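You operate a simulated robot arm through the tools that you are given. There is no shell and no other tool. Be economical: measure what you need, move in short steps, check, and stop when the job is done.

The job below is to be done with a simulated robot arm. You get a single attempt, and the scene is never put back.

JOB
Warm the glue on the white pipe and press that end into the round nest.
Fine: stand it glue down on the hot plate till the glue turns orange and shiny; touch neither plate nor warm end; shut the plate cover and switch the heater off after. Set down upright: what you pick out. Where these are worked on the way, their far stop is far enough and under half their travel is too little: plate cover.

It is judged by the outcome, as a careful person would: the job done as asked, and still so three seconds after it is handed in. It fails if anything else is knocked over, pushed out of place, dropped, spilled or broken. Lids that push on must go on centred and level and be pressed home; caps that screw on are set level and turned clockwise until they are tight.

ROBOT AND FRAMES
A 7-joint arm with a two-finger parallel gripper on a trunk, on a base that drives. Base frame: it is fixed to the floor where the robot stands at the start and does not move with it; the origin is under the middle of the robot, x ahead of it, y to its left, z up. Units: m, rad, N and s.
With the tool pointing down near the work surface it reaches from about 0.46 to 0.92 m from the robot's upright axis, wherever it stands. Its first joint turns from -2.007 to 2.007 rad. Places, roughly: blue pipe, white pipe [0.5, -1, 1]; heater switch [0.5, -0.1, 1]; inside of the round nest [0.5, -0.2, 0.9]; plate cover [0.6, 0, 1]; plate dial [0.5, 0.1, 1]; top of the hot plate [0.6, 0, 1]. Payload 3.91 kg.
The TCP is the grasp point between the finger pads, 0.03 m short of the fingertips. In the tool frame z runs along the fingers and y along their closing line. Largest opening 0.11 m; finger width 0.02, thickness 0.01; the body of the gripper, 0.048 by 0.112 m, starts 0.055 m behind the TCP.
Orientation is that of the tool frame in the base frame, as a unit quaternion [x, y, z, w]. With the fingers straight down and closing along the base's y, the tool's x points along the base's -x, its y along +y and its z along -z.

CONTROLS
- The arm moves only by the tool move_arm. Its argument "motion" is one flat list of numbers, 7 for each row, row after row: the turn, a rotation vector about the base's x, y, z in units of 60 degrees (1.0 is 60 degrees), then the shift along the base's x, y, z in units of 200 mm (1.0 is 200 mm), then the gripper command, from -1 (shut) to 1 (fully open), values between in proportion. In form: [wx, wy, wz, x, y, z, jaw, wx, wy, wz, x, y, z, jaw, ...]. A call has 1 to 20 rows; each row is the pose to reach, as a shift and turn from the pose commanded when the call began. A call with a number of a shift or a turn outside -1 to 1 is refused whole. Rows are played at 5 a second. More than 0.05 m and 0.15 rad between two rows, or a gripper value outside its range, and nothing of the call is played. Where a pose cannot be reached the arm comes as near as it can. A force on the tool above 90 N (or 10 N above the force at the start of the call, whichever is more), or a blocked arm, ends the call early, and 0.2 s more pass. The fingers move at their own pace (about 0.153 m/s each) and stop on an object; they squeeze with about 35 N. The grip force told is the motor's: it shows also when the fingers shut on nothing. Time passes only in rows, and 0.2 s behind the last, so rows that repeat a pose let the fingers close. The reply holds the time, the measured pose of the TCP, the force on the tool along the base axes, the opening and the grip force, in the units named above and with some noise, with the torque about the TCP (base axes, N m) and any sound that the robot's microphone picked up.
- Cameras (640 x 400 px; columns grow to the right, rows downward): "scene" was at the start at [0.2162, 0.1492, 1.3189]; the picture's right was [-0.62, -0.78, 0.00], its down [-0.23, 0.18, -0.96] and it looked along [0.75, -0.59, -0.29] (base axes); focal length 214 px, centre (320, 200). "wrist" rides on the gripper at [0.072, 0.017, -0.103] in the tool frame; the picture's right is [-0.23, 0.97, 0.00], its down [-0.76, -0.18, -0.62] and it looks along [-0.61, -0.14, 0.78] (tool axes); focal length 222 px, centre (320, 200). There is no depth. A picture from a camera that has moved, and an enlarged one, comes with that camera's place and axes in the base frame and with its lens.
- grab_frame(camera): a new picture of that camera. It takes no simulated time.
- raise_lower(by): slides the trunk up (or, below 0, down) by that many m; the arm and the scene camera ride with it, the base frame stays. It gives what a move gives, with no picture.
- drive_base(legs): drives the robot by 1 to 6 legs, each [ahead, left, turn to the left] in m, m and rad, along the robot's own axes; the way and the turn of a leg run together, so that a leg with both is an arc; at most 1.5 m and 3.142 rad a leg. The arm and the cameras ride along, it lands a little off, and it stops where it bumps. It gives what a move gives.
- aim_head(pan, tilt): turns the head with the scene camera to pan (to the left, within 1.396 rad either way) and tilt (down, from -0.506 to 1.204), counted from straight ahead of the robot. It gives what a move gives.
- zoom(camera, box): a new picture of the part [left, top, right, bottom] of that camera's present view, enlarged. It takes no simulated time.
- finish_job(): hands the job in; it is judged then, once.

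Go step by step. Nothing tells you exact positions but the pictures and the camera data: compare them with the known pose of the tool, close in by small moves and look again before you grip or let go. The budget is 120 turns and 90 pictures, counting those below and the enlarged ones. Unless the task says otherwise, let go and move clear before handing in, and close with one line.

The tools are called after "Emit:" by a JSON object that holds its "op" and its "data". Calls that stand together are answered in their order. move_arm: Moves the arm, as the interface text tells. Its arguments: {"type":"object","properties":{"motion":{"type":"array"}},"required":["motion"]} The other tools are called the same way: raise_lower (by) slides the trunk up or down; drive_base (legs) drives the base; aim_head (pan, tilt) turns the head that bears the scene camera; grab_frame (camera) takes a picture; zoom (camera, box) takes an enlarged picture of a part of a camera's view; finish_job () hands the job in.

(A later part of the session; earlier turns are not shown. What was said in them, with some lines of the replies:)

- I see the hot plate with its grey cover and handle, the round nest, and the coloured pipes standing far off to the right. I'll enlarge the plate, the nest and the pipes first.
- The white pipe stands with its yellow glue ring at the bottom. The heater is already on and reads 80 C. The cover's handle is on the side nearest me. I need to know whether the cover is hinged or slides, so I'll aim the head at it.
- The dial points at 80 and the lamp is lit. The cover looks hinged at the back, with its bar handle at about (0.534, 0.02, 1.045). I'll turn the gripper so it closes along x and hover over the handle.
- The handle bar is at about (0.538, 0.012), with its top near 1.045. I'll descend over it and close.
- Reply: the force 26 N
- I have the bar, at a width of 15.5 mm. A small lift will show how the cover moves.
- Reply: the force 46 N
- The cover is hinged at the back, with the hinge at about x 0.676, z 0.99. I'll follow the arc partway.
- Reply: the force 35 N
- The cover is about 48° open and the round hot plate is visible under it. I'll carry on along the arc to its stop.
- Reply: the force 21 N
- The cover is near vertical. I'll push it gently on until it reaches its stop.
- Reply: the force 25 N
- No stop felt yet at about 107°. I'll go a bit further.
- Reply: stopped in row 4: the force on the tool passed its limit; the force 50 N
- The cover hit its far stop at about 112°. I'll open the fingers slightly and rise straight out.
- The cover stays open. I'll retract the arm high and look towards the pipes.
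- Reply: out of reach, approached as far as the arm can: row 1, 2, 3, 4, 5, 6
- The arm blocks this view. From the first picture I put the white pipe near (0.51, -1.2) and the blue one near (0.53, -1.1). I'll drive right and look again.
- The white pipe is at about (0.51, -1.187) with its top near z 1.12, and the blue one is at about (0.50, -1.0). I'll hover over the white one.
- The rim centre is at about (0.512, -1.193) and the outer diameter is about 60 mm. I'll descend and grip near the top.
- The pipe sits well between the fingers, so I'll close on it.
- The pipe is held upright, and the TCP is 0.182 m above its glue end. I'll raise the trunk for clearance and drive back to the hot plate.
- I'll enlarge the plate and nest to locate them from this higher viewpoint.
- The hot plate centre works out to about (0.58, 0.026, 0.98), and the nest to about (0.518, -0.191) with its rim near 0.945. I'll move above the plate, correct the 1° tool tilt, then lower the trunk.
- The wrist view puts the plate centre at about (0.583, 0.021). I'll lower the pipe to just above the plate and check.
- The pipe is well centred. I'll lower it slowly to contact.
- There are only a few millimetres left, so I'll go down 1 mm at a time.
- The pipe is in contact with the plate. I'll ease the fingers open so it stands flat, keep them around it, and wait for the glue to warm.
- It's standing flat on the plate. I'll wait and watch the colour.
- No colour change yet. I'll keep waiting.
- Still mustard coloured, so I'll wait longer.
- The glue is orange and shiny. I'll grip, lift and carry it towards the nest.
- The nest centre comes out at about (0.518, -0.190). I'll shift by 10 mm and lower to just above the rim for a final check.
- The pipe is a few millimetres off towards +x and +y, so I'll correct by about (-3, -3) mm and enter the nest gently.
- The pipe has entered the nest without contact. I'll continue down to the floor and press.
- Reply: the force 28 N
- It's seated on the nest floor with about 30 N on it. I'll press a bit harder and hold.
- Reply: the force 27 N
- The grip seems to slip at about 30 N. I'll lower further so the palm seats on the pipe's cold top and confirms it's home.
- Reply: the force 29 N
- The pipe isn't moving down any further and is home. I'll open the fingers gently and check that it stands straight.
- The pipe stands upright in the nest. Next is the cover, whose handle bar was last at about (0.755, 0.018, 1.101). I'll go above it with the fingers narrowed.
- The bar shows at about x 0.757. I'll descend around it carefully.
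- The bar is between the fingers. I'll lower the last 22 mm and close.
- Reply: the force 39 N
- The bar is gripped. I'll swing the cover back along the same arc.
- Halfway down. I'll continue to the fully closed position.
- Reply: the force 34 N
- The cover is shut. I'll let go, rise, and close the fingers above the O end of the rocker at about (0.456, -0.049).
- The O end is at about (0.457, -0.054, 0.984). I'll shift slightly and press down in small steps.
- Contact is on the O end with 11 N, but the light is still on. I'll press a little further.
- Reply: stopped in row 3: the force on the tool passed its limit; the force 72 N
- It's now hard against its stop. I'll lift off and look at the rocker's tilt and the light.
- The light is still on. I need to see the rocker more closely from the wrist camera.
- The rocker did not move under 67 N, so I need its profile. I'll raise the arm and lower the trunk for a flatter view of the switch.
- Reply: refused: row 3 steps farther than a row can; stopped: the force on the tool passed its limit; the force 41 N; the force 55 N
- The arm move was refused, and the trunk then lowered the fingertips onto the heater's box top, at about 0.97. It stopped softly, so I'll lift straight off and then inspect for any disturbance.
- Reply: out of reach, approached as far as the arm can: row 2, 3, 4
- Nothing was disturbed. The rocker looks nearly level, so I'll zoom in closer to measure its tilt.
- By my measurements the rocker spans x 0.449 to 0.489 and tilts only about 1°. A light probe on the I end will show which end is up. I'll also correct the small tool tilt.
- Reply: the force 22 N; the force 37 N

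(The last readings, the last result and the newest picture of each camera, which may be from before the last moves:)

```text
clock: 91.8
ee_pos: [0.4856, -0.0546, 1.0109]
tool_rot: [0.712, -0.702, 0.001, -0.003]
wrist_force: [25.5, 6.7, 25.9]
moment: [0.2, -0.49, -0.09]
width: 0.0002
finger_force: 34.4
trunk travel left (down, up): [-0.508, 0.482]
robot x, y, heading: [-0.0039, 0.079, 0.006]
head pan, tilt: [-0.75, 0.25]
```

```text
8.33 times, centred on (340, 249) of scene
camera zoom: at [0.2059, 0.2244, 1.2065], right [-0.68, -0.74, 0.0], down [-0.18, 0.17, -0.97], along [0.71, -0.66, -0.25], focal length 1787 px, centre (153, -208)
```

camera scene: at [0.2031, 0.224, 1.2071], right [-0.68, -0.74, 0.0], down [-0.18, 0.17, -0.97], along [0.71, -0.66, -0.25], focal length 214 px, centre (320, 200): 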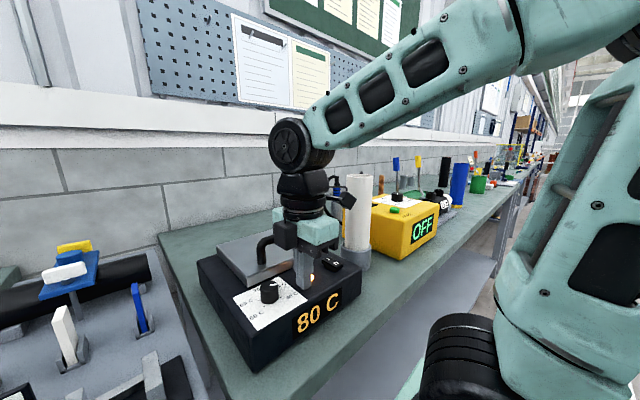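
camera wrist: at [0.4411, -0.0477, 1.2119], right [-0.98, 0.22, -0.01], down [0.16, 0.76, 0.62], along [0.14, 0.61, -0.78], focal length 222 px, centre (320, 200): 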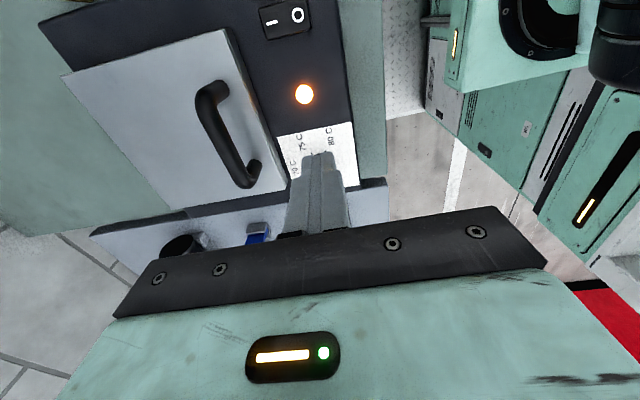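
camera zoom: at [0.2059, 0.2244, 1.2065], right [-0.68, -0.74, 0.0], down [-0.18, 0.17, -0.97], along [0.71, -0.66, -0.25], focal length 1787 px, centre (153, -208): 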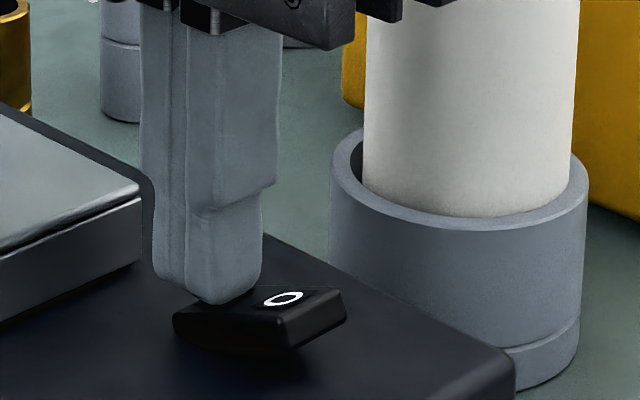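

The rocker tipped, and the I end went down. I'll lift off and see what the light and display show.

Emit:
{"op": "move_arm", "data": {"motion": [0, 0, 0, 0, 0, 0.1, -1, 0, 0, 0, 0, 0, 0.3, -1, 0, 0, 0, 0, 0.1, 0.5, -1, 0, 0, 0, 0, 0.2, 0.6, -1]}}

Emit:
{"op": "zoom", "data": {"camera": "scene", "box": [190, 200, 390, 360]}}

Emit:
{"op": "zoom", "data": {"camera": "scene", "box": [310, 235, 370, 283]}}

```text
clock: 92.8
ee_pos: [0.4822, -0.0136, 1.1316]
tool_rot: [0.711, -0.703, -0.002, 0.0]
wrist_force: [0.2, -0.2, 0.1]
moment: [-0.01, -0.01, -0.01]
width: 0.0
finger_force: 35.3
trunk travel left (down, up): [-0.508, 0.482]
robot x, y, heading: [-0.0063, 0.0791, 0.008]
head pan, tilt: [-0.75, 0.25]
```

```text
2.50 times, centred on (290, 280) of scene
camera zoom: at [0.2052, 0.2238, 1.2065], right [-0.68, -0.74, 0.0], down [-0.18, 0.17, -0.97], along [0.71, -0.66, -0.25], focal length 536 px, centre (395, 0)
```

zoom: 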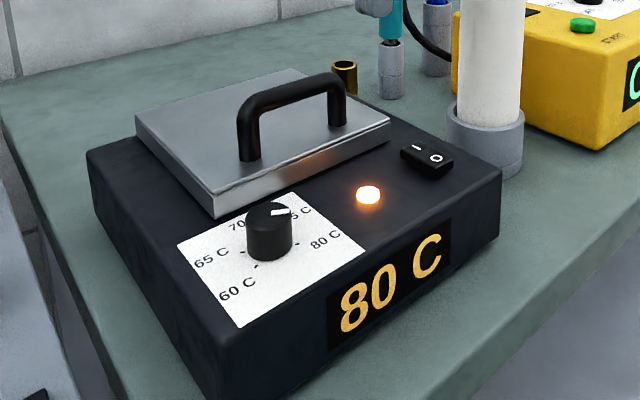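

```text
8.33 times, centred on (340, 259) of scene
camera zoom: at [0.2052, 0.2238, 1.2065], right [-0.68, -0.74, 0.0], down [-0.18, 0.17, -0.97], along [0.71, -0.66, -0.25], focal length 1787 px, centre (153, -292)
```

zoom: 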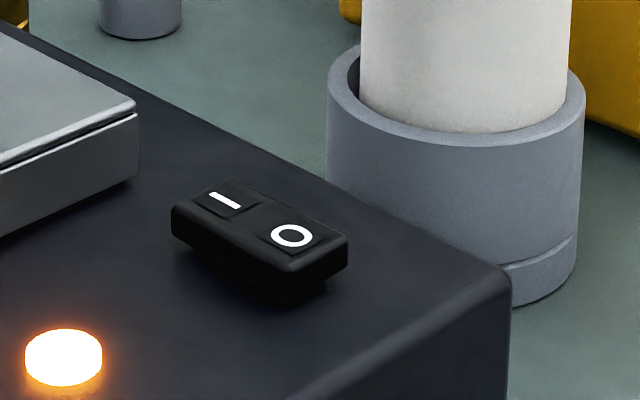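

The rocker springs back to level, so it's a momentary switch. I'll press the O end again, hold it, and watch from this flatter view.

Emit:
{"op": "move_arm", "data": {"motion": [0, 0, 0, -0.08, -0.1, -0.1, -1, 0, 0, 0, -0.155, -0.2, -0.3, -1, 0, 0, 0, -0.155, -0.207, -0.48, -1, 0, 0, 0, -0.155, -0.207, -0.57, -1, 0, 0, 0, -0.155, -0.207, -0.59, -1, 0, 0, 0, -0.155, -0.207, -0.605, -1, 0, 0, 0, -0.155, -0.207, -0.615, -1, 0, 0, 0, -0.155, -0.207, -0.615, -1]}}

Emit:
{"op": "zoom", "data": {"camera": "scene", "box": [310, 225, 370, 273]}}

```text
clock: 94.5
ee_pos: [0.4627, -0.0533, 1.0113]
tool_rot: [0.712, -0.702, 0.0, -0.005]
wrist_force: [-13.8, 5.4, 38.3]
moment: [-0.21, 0.44, -0.04]
width: 0.0
finger_force: 34.9
out of reach, approached as far as the arm can: row 1, 2, 3, 4, 5, 6, 7, 8
trunk travel left (down, up): [-0.508, 0.482]
robot x, y, heading: [-0.0042, 0.0815, 0.006]
head pan, tilt: [-0.75, 0.25]
stopped in row 8: the force on the tool passed its limit (the readings are from after the stop); the commanded pose is now the measured one
```

```text
8.33 times, centred on (340, 249) of scene
camera zoom: at [0.2046, 0.2246, 1.2072], right [-0.68, -0.74, 0.0], down [-0.18, 0.17, -0.97], along [0.71, -0.66, -0.25], focal length 1787 px, centre (153, -208)
```

zoom: 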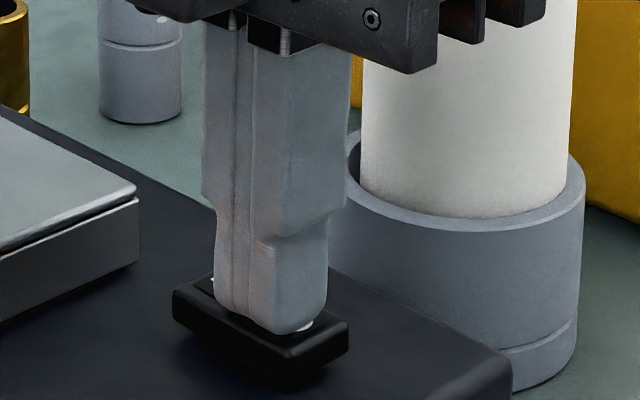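

The arm's inner reach left the finger straddling the pivot, which is really near x 0.462. I'll lift, back the base off a little, and press further out on the O end.

Emit:
{"op": "move_arm", "data": {"motion": [0, 0, 0, 0, 0, 0.1, -1, 0, 0, 0, 0, 0, 0.3, -1, 0, 0, 0, 0.1, 0, 0.5, -1]}}

Emit:
{"op": "drive_base", "data": {"legs": [[-0.1, 0, 0]]}}

Emit:
{"op": "grab_frame", "data": {"camera": "scene"}}

```text
clock: 95.3
ee_pos: [0.4828, -0.0514, 1.1113]
tool_rot: [0.712, -0.702, 0.002, -0.004]
wrist_force: [-0.5, 0.0, 0.7]
moment: [0.03, 0.0, -0.03]
width: 0.0002
finger_force: 35.4
out of reach, approached as far as the arm can: row 1, 2
trunk travel left (down, up): [-0.508, 0.482]
robot x, y, heading: [-0.0047, 0.0749, 0.002]
head pan, tilt: [-0.75, 0.25]
```

```text
clock: 96.4
ee_pos: [0.3805, -0.052, 1.1112]
tool_rot: [0.713, -0.701, 0.001, -0.005]
wrist_force: [-0.6, -1.0, 0.7]
moment: [0.02, -0.03, 0.03]
width: 0.0
finger_force: 35.4
trunk travel left (down, up): [-0.508, 0.482]
robot x, y, heading: [-0.1055, 0.0773, 0.006]
head pan, tilt: [-0.75, 0.25]
```

```text
17 pictures are left
camera scene: at [0.103, 0.2237, 1.2065], right [-0.68, -0.74, 0.0], down [-0.18, 0.17, -0.97], along [0.71, -0.65, -0.25], focal length 214 px, centre (320, 200)
```

scene: 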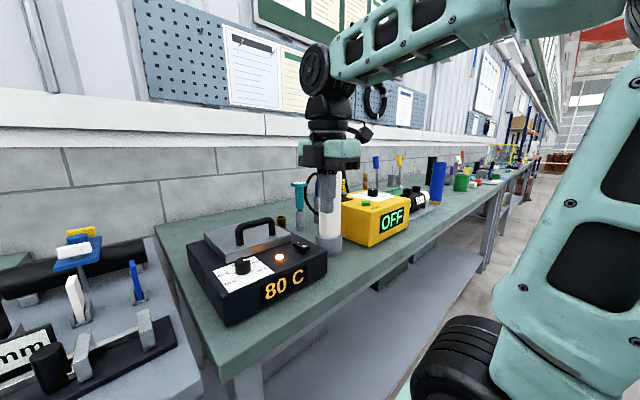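

Emit:
{"op": "move_arm", "data": {"motion": [0, 0, 0, 0.1, 0, 0, -1, 0, 0, 0, 0.2, -0.01, -0.05, -1, 0, 0, 0, 0.3125, -0.01, -0.2, -1, 0, 0, 0, 0.3125, -0.01, -0.37, -1, 0, 0, 0, 0.3125, -0.01, -0.47, -1, 0, 0, 0, 0.3125, -0.01, -0.49, -1, 0, 0, 0, 0.3125, -0.01, -0.505, -1, 0, 0, 0, 0.3125, -0.01, -0.515, -1]}}

Emit:
{"op": "zoom", "data": {"camera": "scene", "box": [250, 220, 340, 292]}}

```text
clock: 98.2
ee_pos: [0.4442, -0.052, 1.0108]
tool_rot: [0.712, -0.702, 0.004, -0.007]
wrist_force: [-1.5, 3.0, 40.6]
moment: [-0.03, -0.19, 0.03]
width: 0.0001
finger_force: 34.9
trunk travel left (down, up): [-0.508, 0.482]
robot x, y, heading: [-0.1033, 0.0762, 0.01]
head pan, tilt: [-0.75, 0.25]
```

```text
5.56 times, centred on (295, 256) of scene
camera zoom: at [0.1019, 0.2241, 1.2075], right [-0.67, -0.74, 0.0], down [-0.18, 0.17, -0.97], along [0.72, -0.65, -0.25], focal length 1192 px, centre (459, -111)
```

zoom: 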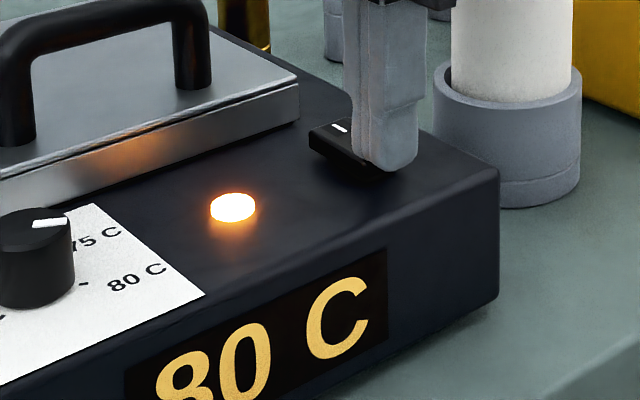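

Emit:
{"op": "zoom", "data": {"camera": "scene", "box": [285, 230, 315, 254]}}

Emit:
{"op": "move_arm", "data": {"motion": [0, 0, 0, 0, 0, 0.05, -1, 0, 0, 0, 0, 0, 0.2, -1, 0, 0, 0, -0.1, 0, 0.3, -1]}}

Emit:
{"op": "zoom", "data": {"camera": "scene", "box": [285, 230, 315, 254]}}

```text
16.00 times, centred on (300, 242) of scene
camera zoom: at [0.1019, 0.2241, 1.2075], right [-0.67, -0.74, 0.0], down [-0.18, 0.17, -0.97], along [0.72, -0.65, -0.25], focal length 3432 px, centre (640, -472)
```

zoom: 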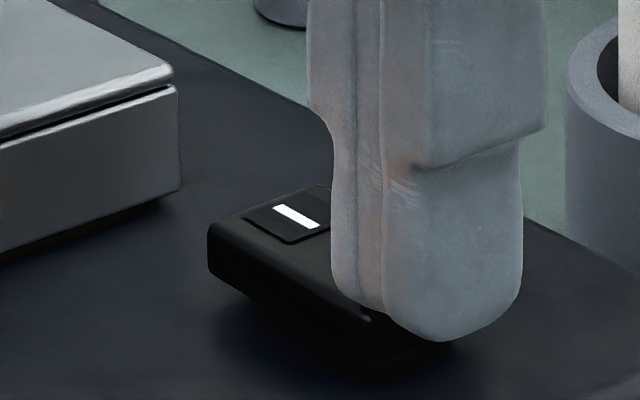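

```text
clock: 99.0
ee_pos: [0.4238, -0.0541, 1.0668]
tool_rot: [0.713, -0.701, 0.0, -0.004]
wrist_force: [0.7, -0.6, -0.2]
moment: [0.02, 0.0, 0.01]
width: 0.0
finger_force: 35.3
trunk travel left (down, up): [-0.508, 0.482]
robot x, y, heading: [-0.1089, 0.078, 0.011]
head pan, tilt: [-0.75, 0.25]
```

```text
16.00 times, centred on (300, 242) of scene
camera zoom: at [0.1032, 0.2237, 1.2064], right [-0.67, -0.74, 0.0], down [-0.18, 0.17, -0.97], along [0.71, -0.65, -0.25], focal length 3432 px, centre (640, -472)
```

zoom: 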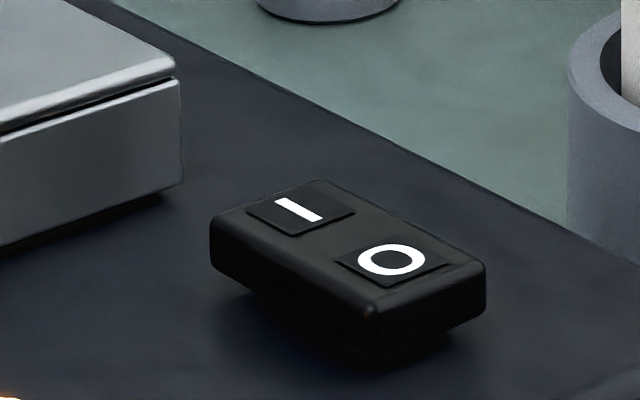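

The O end is firmly at its stop, and only the I end has travel, from level to about 0.3 rad before it sprang back. I'll press the I end further out with a fuller stroke and watch the lamp while holding.

Emit:
{"op": "move_arm", "data": {"motion": [0, 0, 0, 0.15, 0, 0, -1, 0, 0, 0, 0.325, 0, -0.1, -1, 0, 0, 0, 0.325, 0, -0.23, -1, 0, 0, 0, 0.325, 0, -0.27, -1, 0, 0, 0, 0.325, 0, -0.285, -1, 0, 0, 0, 0.325, 0, -0.295, -1, 0, 0, 0, 0.325, 0, -0.305, -1, 0, 0, 0, 0.325, 0, -0.305, -1]}}

Emit:
{"op": "zoom", "data": {"camera": "scene", "box": [250, 220, 340, 292]}}

```text
clock: 100.8
ee_pos: [0.4878, -0.0526, 1.008]
tool_rot: [0.713, -0.702, 0.003, -0.005]
wrist_force: [4.7, -1.3, 17.8]
moment: [-0.01, -0.01, 0.02]
width: 0.0
finger_force: 34.9
trunk travel left (down, up): [-0.508, 0.482]
robot x, y, heading: [-0.1083, 0.0801, 0.007]
head pan, tilt: [-0.75, 0.25]
```

```text
5.56 times, centred on (295, 256) of scene
camera zoom: at [0.1028, 0.2238, 1.2068], right [-0.68, -0.74, 0.0], down [-0.18, 0.17, -0.97], along [0.71, -0.65, -0.25], focal length 1192 px, centre (459, -111)
```

zoom: 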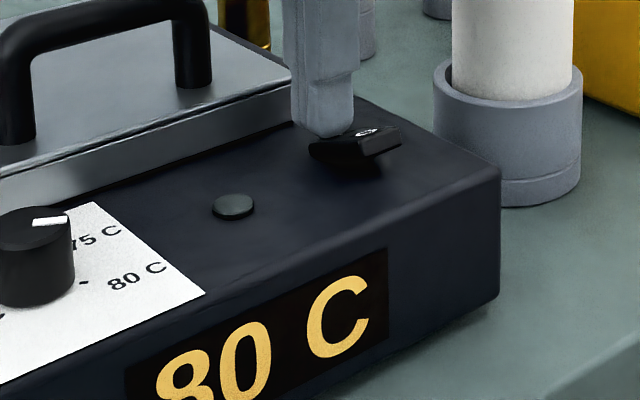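

The lamp went out. I'll release straight up and confirm it stays off.

Emit:
{"op": "move_arm", "data": {"motion": [0, 0, 0, 0, 0, 0.1, -1, 0, 0, 0, 0, 0, 0.25, -1, 0, 0, 0, -0.1, 0, 0.4, -1, 0, 0, 0, -0.3, 0, 0.5, -1]}}

Emit:
{"op": "zoom", "data": {"camera": "scene", "box": [170, 200, 370, 360]}}

```text
clock: 101.8
ee_pos: [0.4273, -0.0501, 1.1037]
tool_rot: [0.713, -0.701, 0.0, -0.005]
wrist_force: [0.8, 0.4, -0.2]
moment: [0.0, 0.02, 0.01]
width: 0.0
finger_force: 35.2
trunk travel left (down, up): [-0.508, 0.482]
robot x, y, heading: [-0.1042, 0.0762, 0.007]
head pan, tilt: [-0.75, 0.25]
```

```text
2.50 times, centred on (270, 280) of scene
camera zoom: at [0.1034, 0.2238, 1.2064], right [-0.67, -0.74, 0.0], down [-0.18, 0.17, -0.97], along [0.71, -0.65, -0.25], focal length 536 px, centre (445, 0)
```

zoom: 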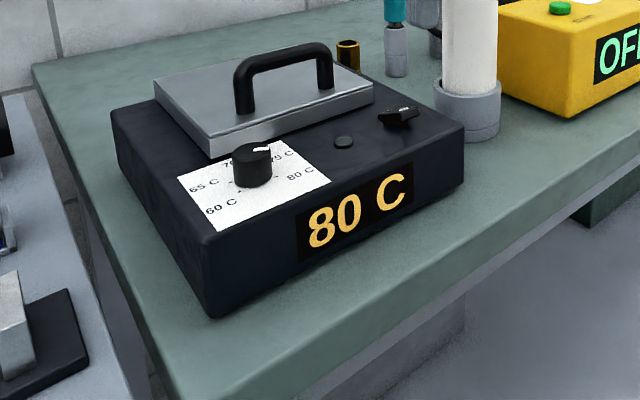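

The rocker is latched over, the lamp stays dark and the cover is shut. I'll take one last look at the pipe.

Emit:
{"op": "zoom", "data": {"camera": "scene", "box": [230, 150, 430, 290]}}

```text
2.86 times, centred on (330, 220) of scene
camera zoom: at [0.1034, 0.2238, 1.2064], right [-0.67, -0.74, 0.0], down [-0.18, 0.17, -0.97], along [0.71, -0.65, -0.25], focal length 613 px, centre (291, 143)
```

zoom: 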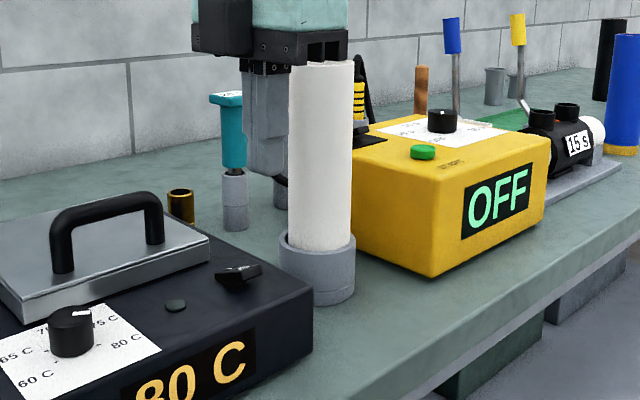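

The pipe is upright in the nest, the cover is shut, the heater is off and the gripper is clear. I'm handing in.

Emit:
{"op": "finish_job", "data": {}}

```text
The job is handed in.
```

The white pipe's glue was warmed until it turned orange and shiny, and that end is pressed into the round nest, with the pipe upright, the plate cover shut and the heater off (its display still read 80 C). On the way, a refused arm move let the trunk lower the closed fingertips onto the heater's box top at about 47 N; it showed no damage and nothing moved.
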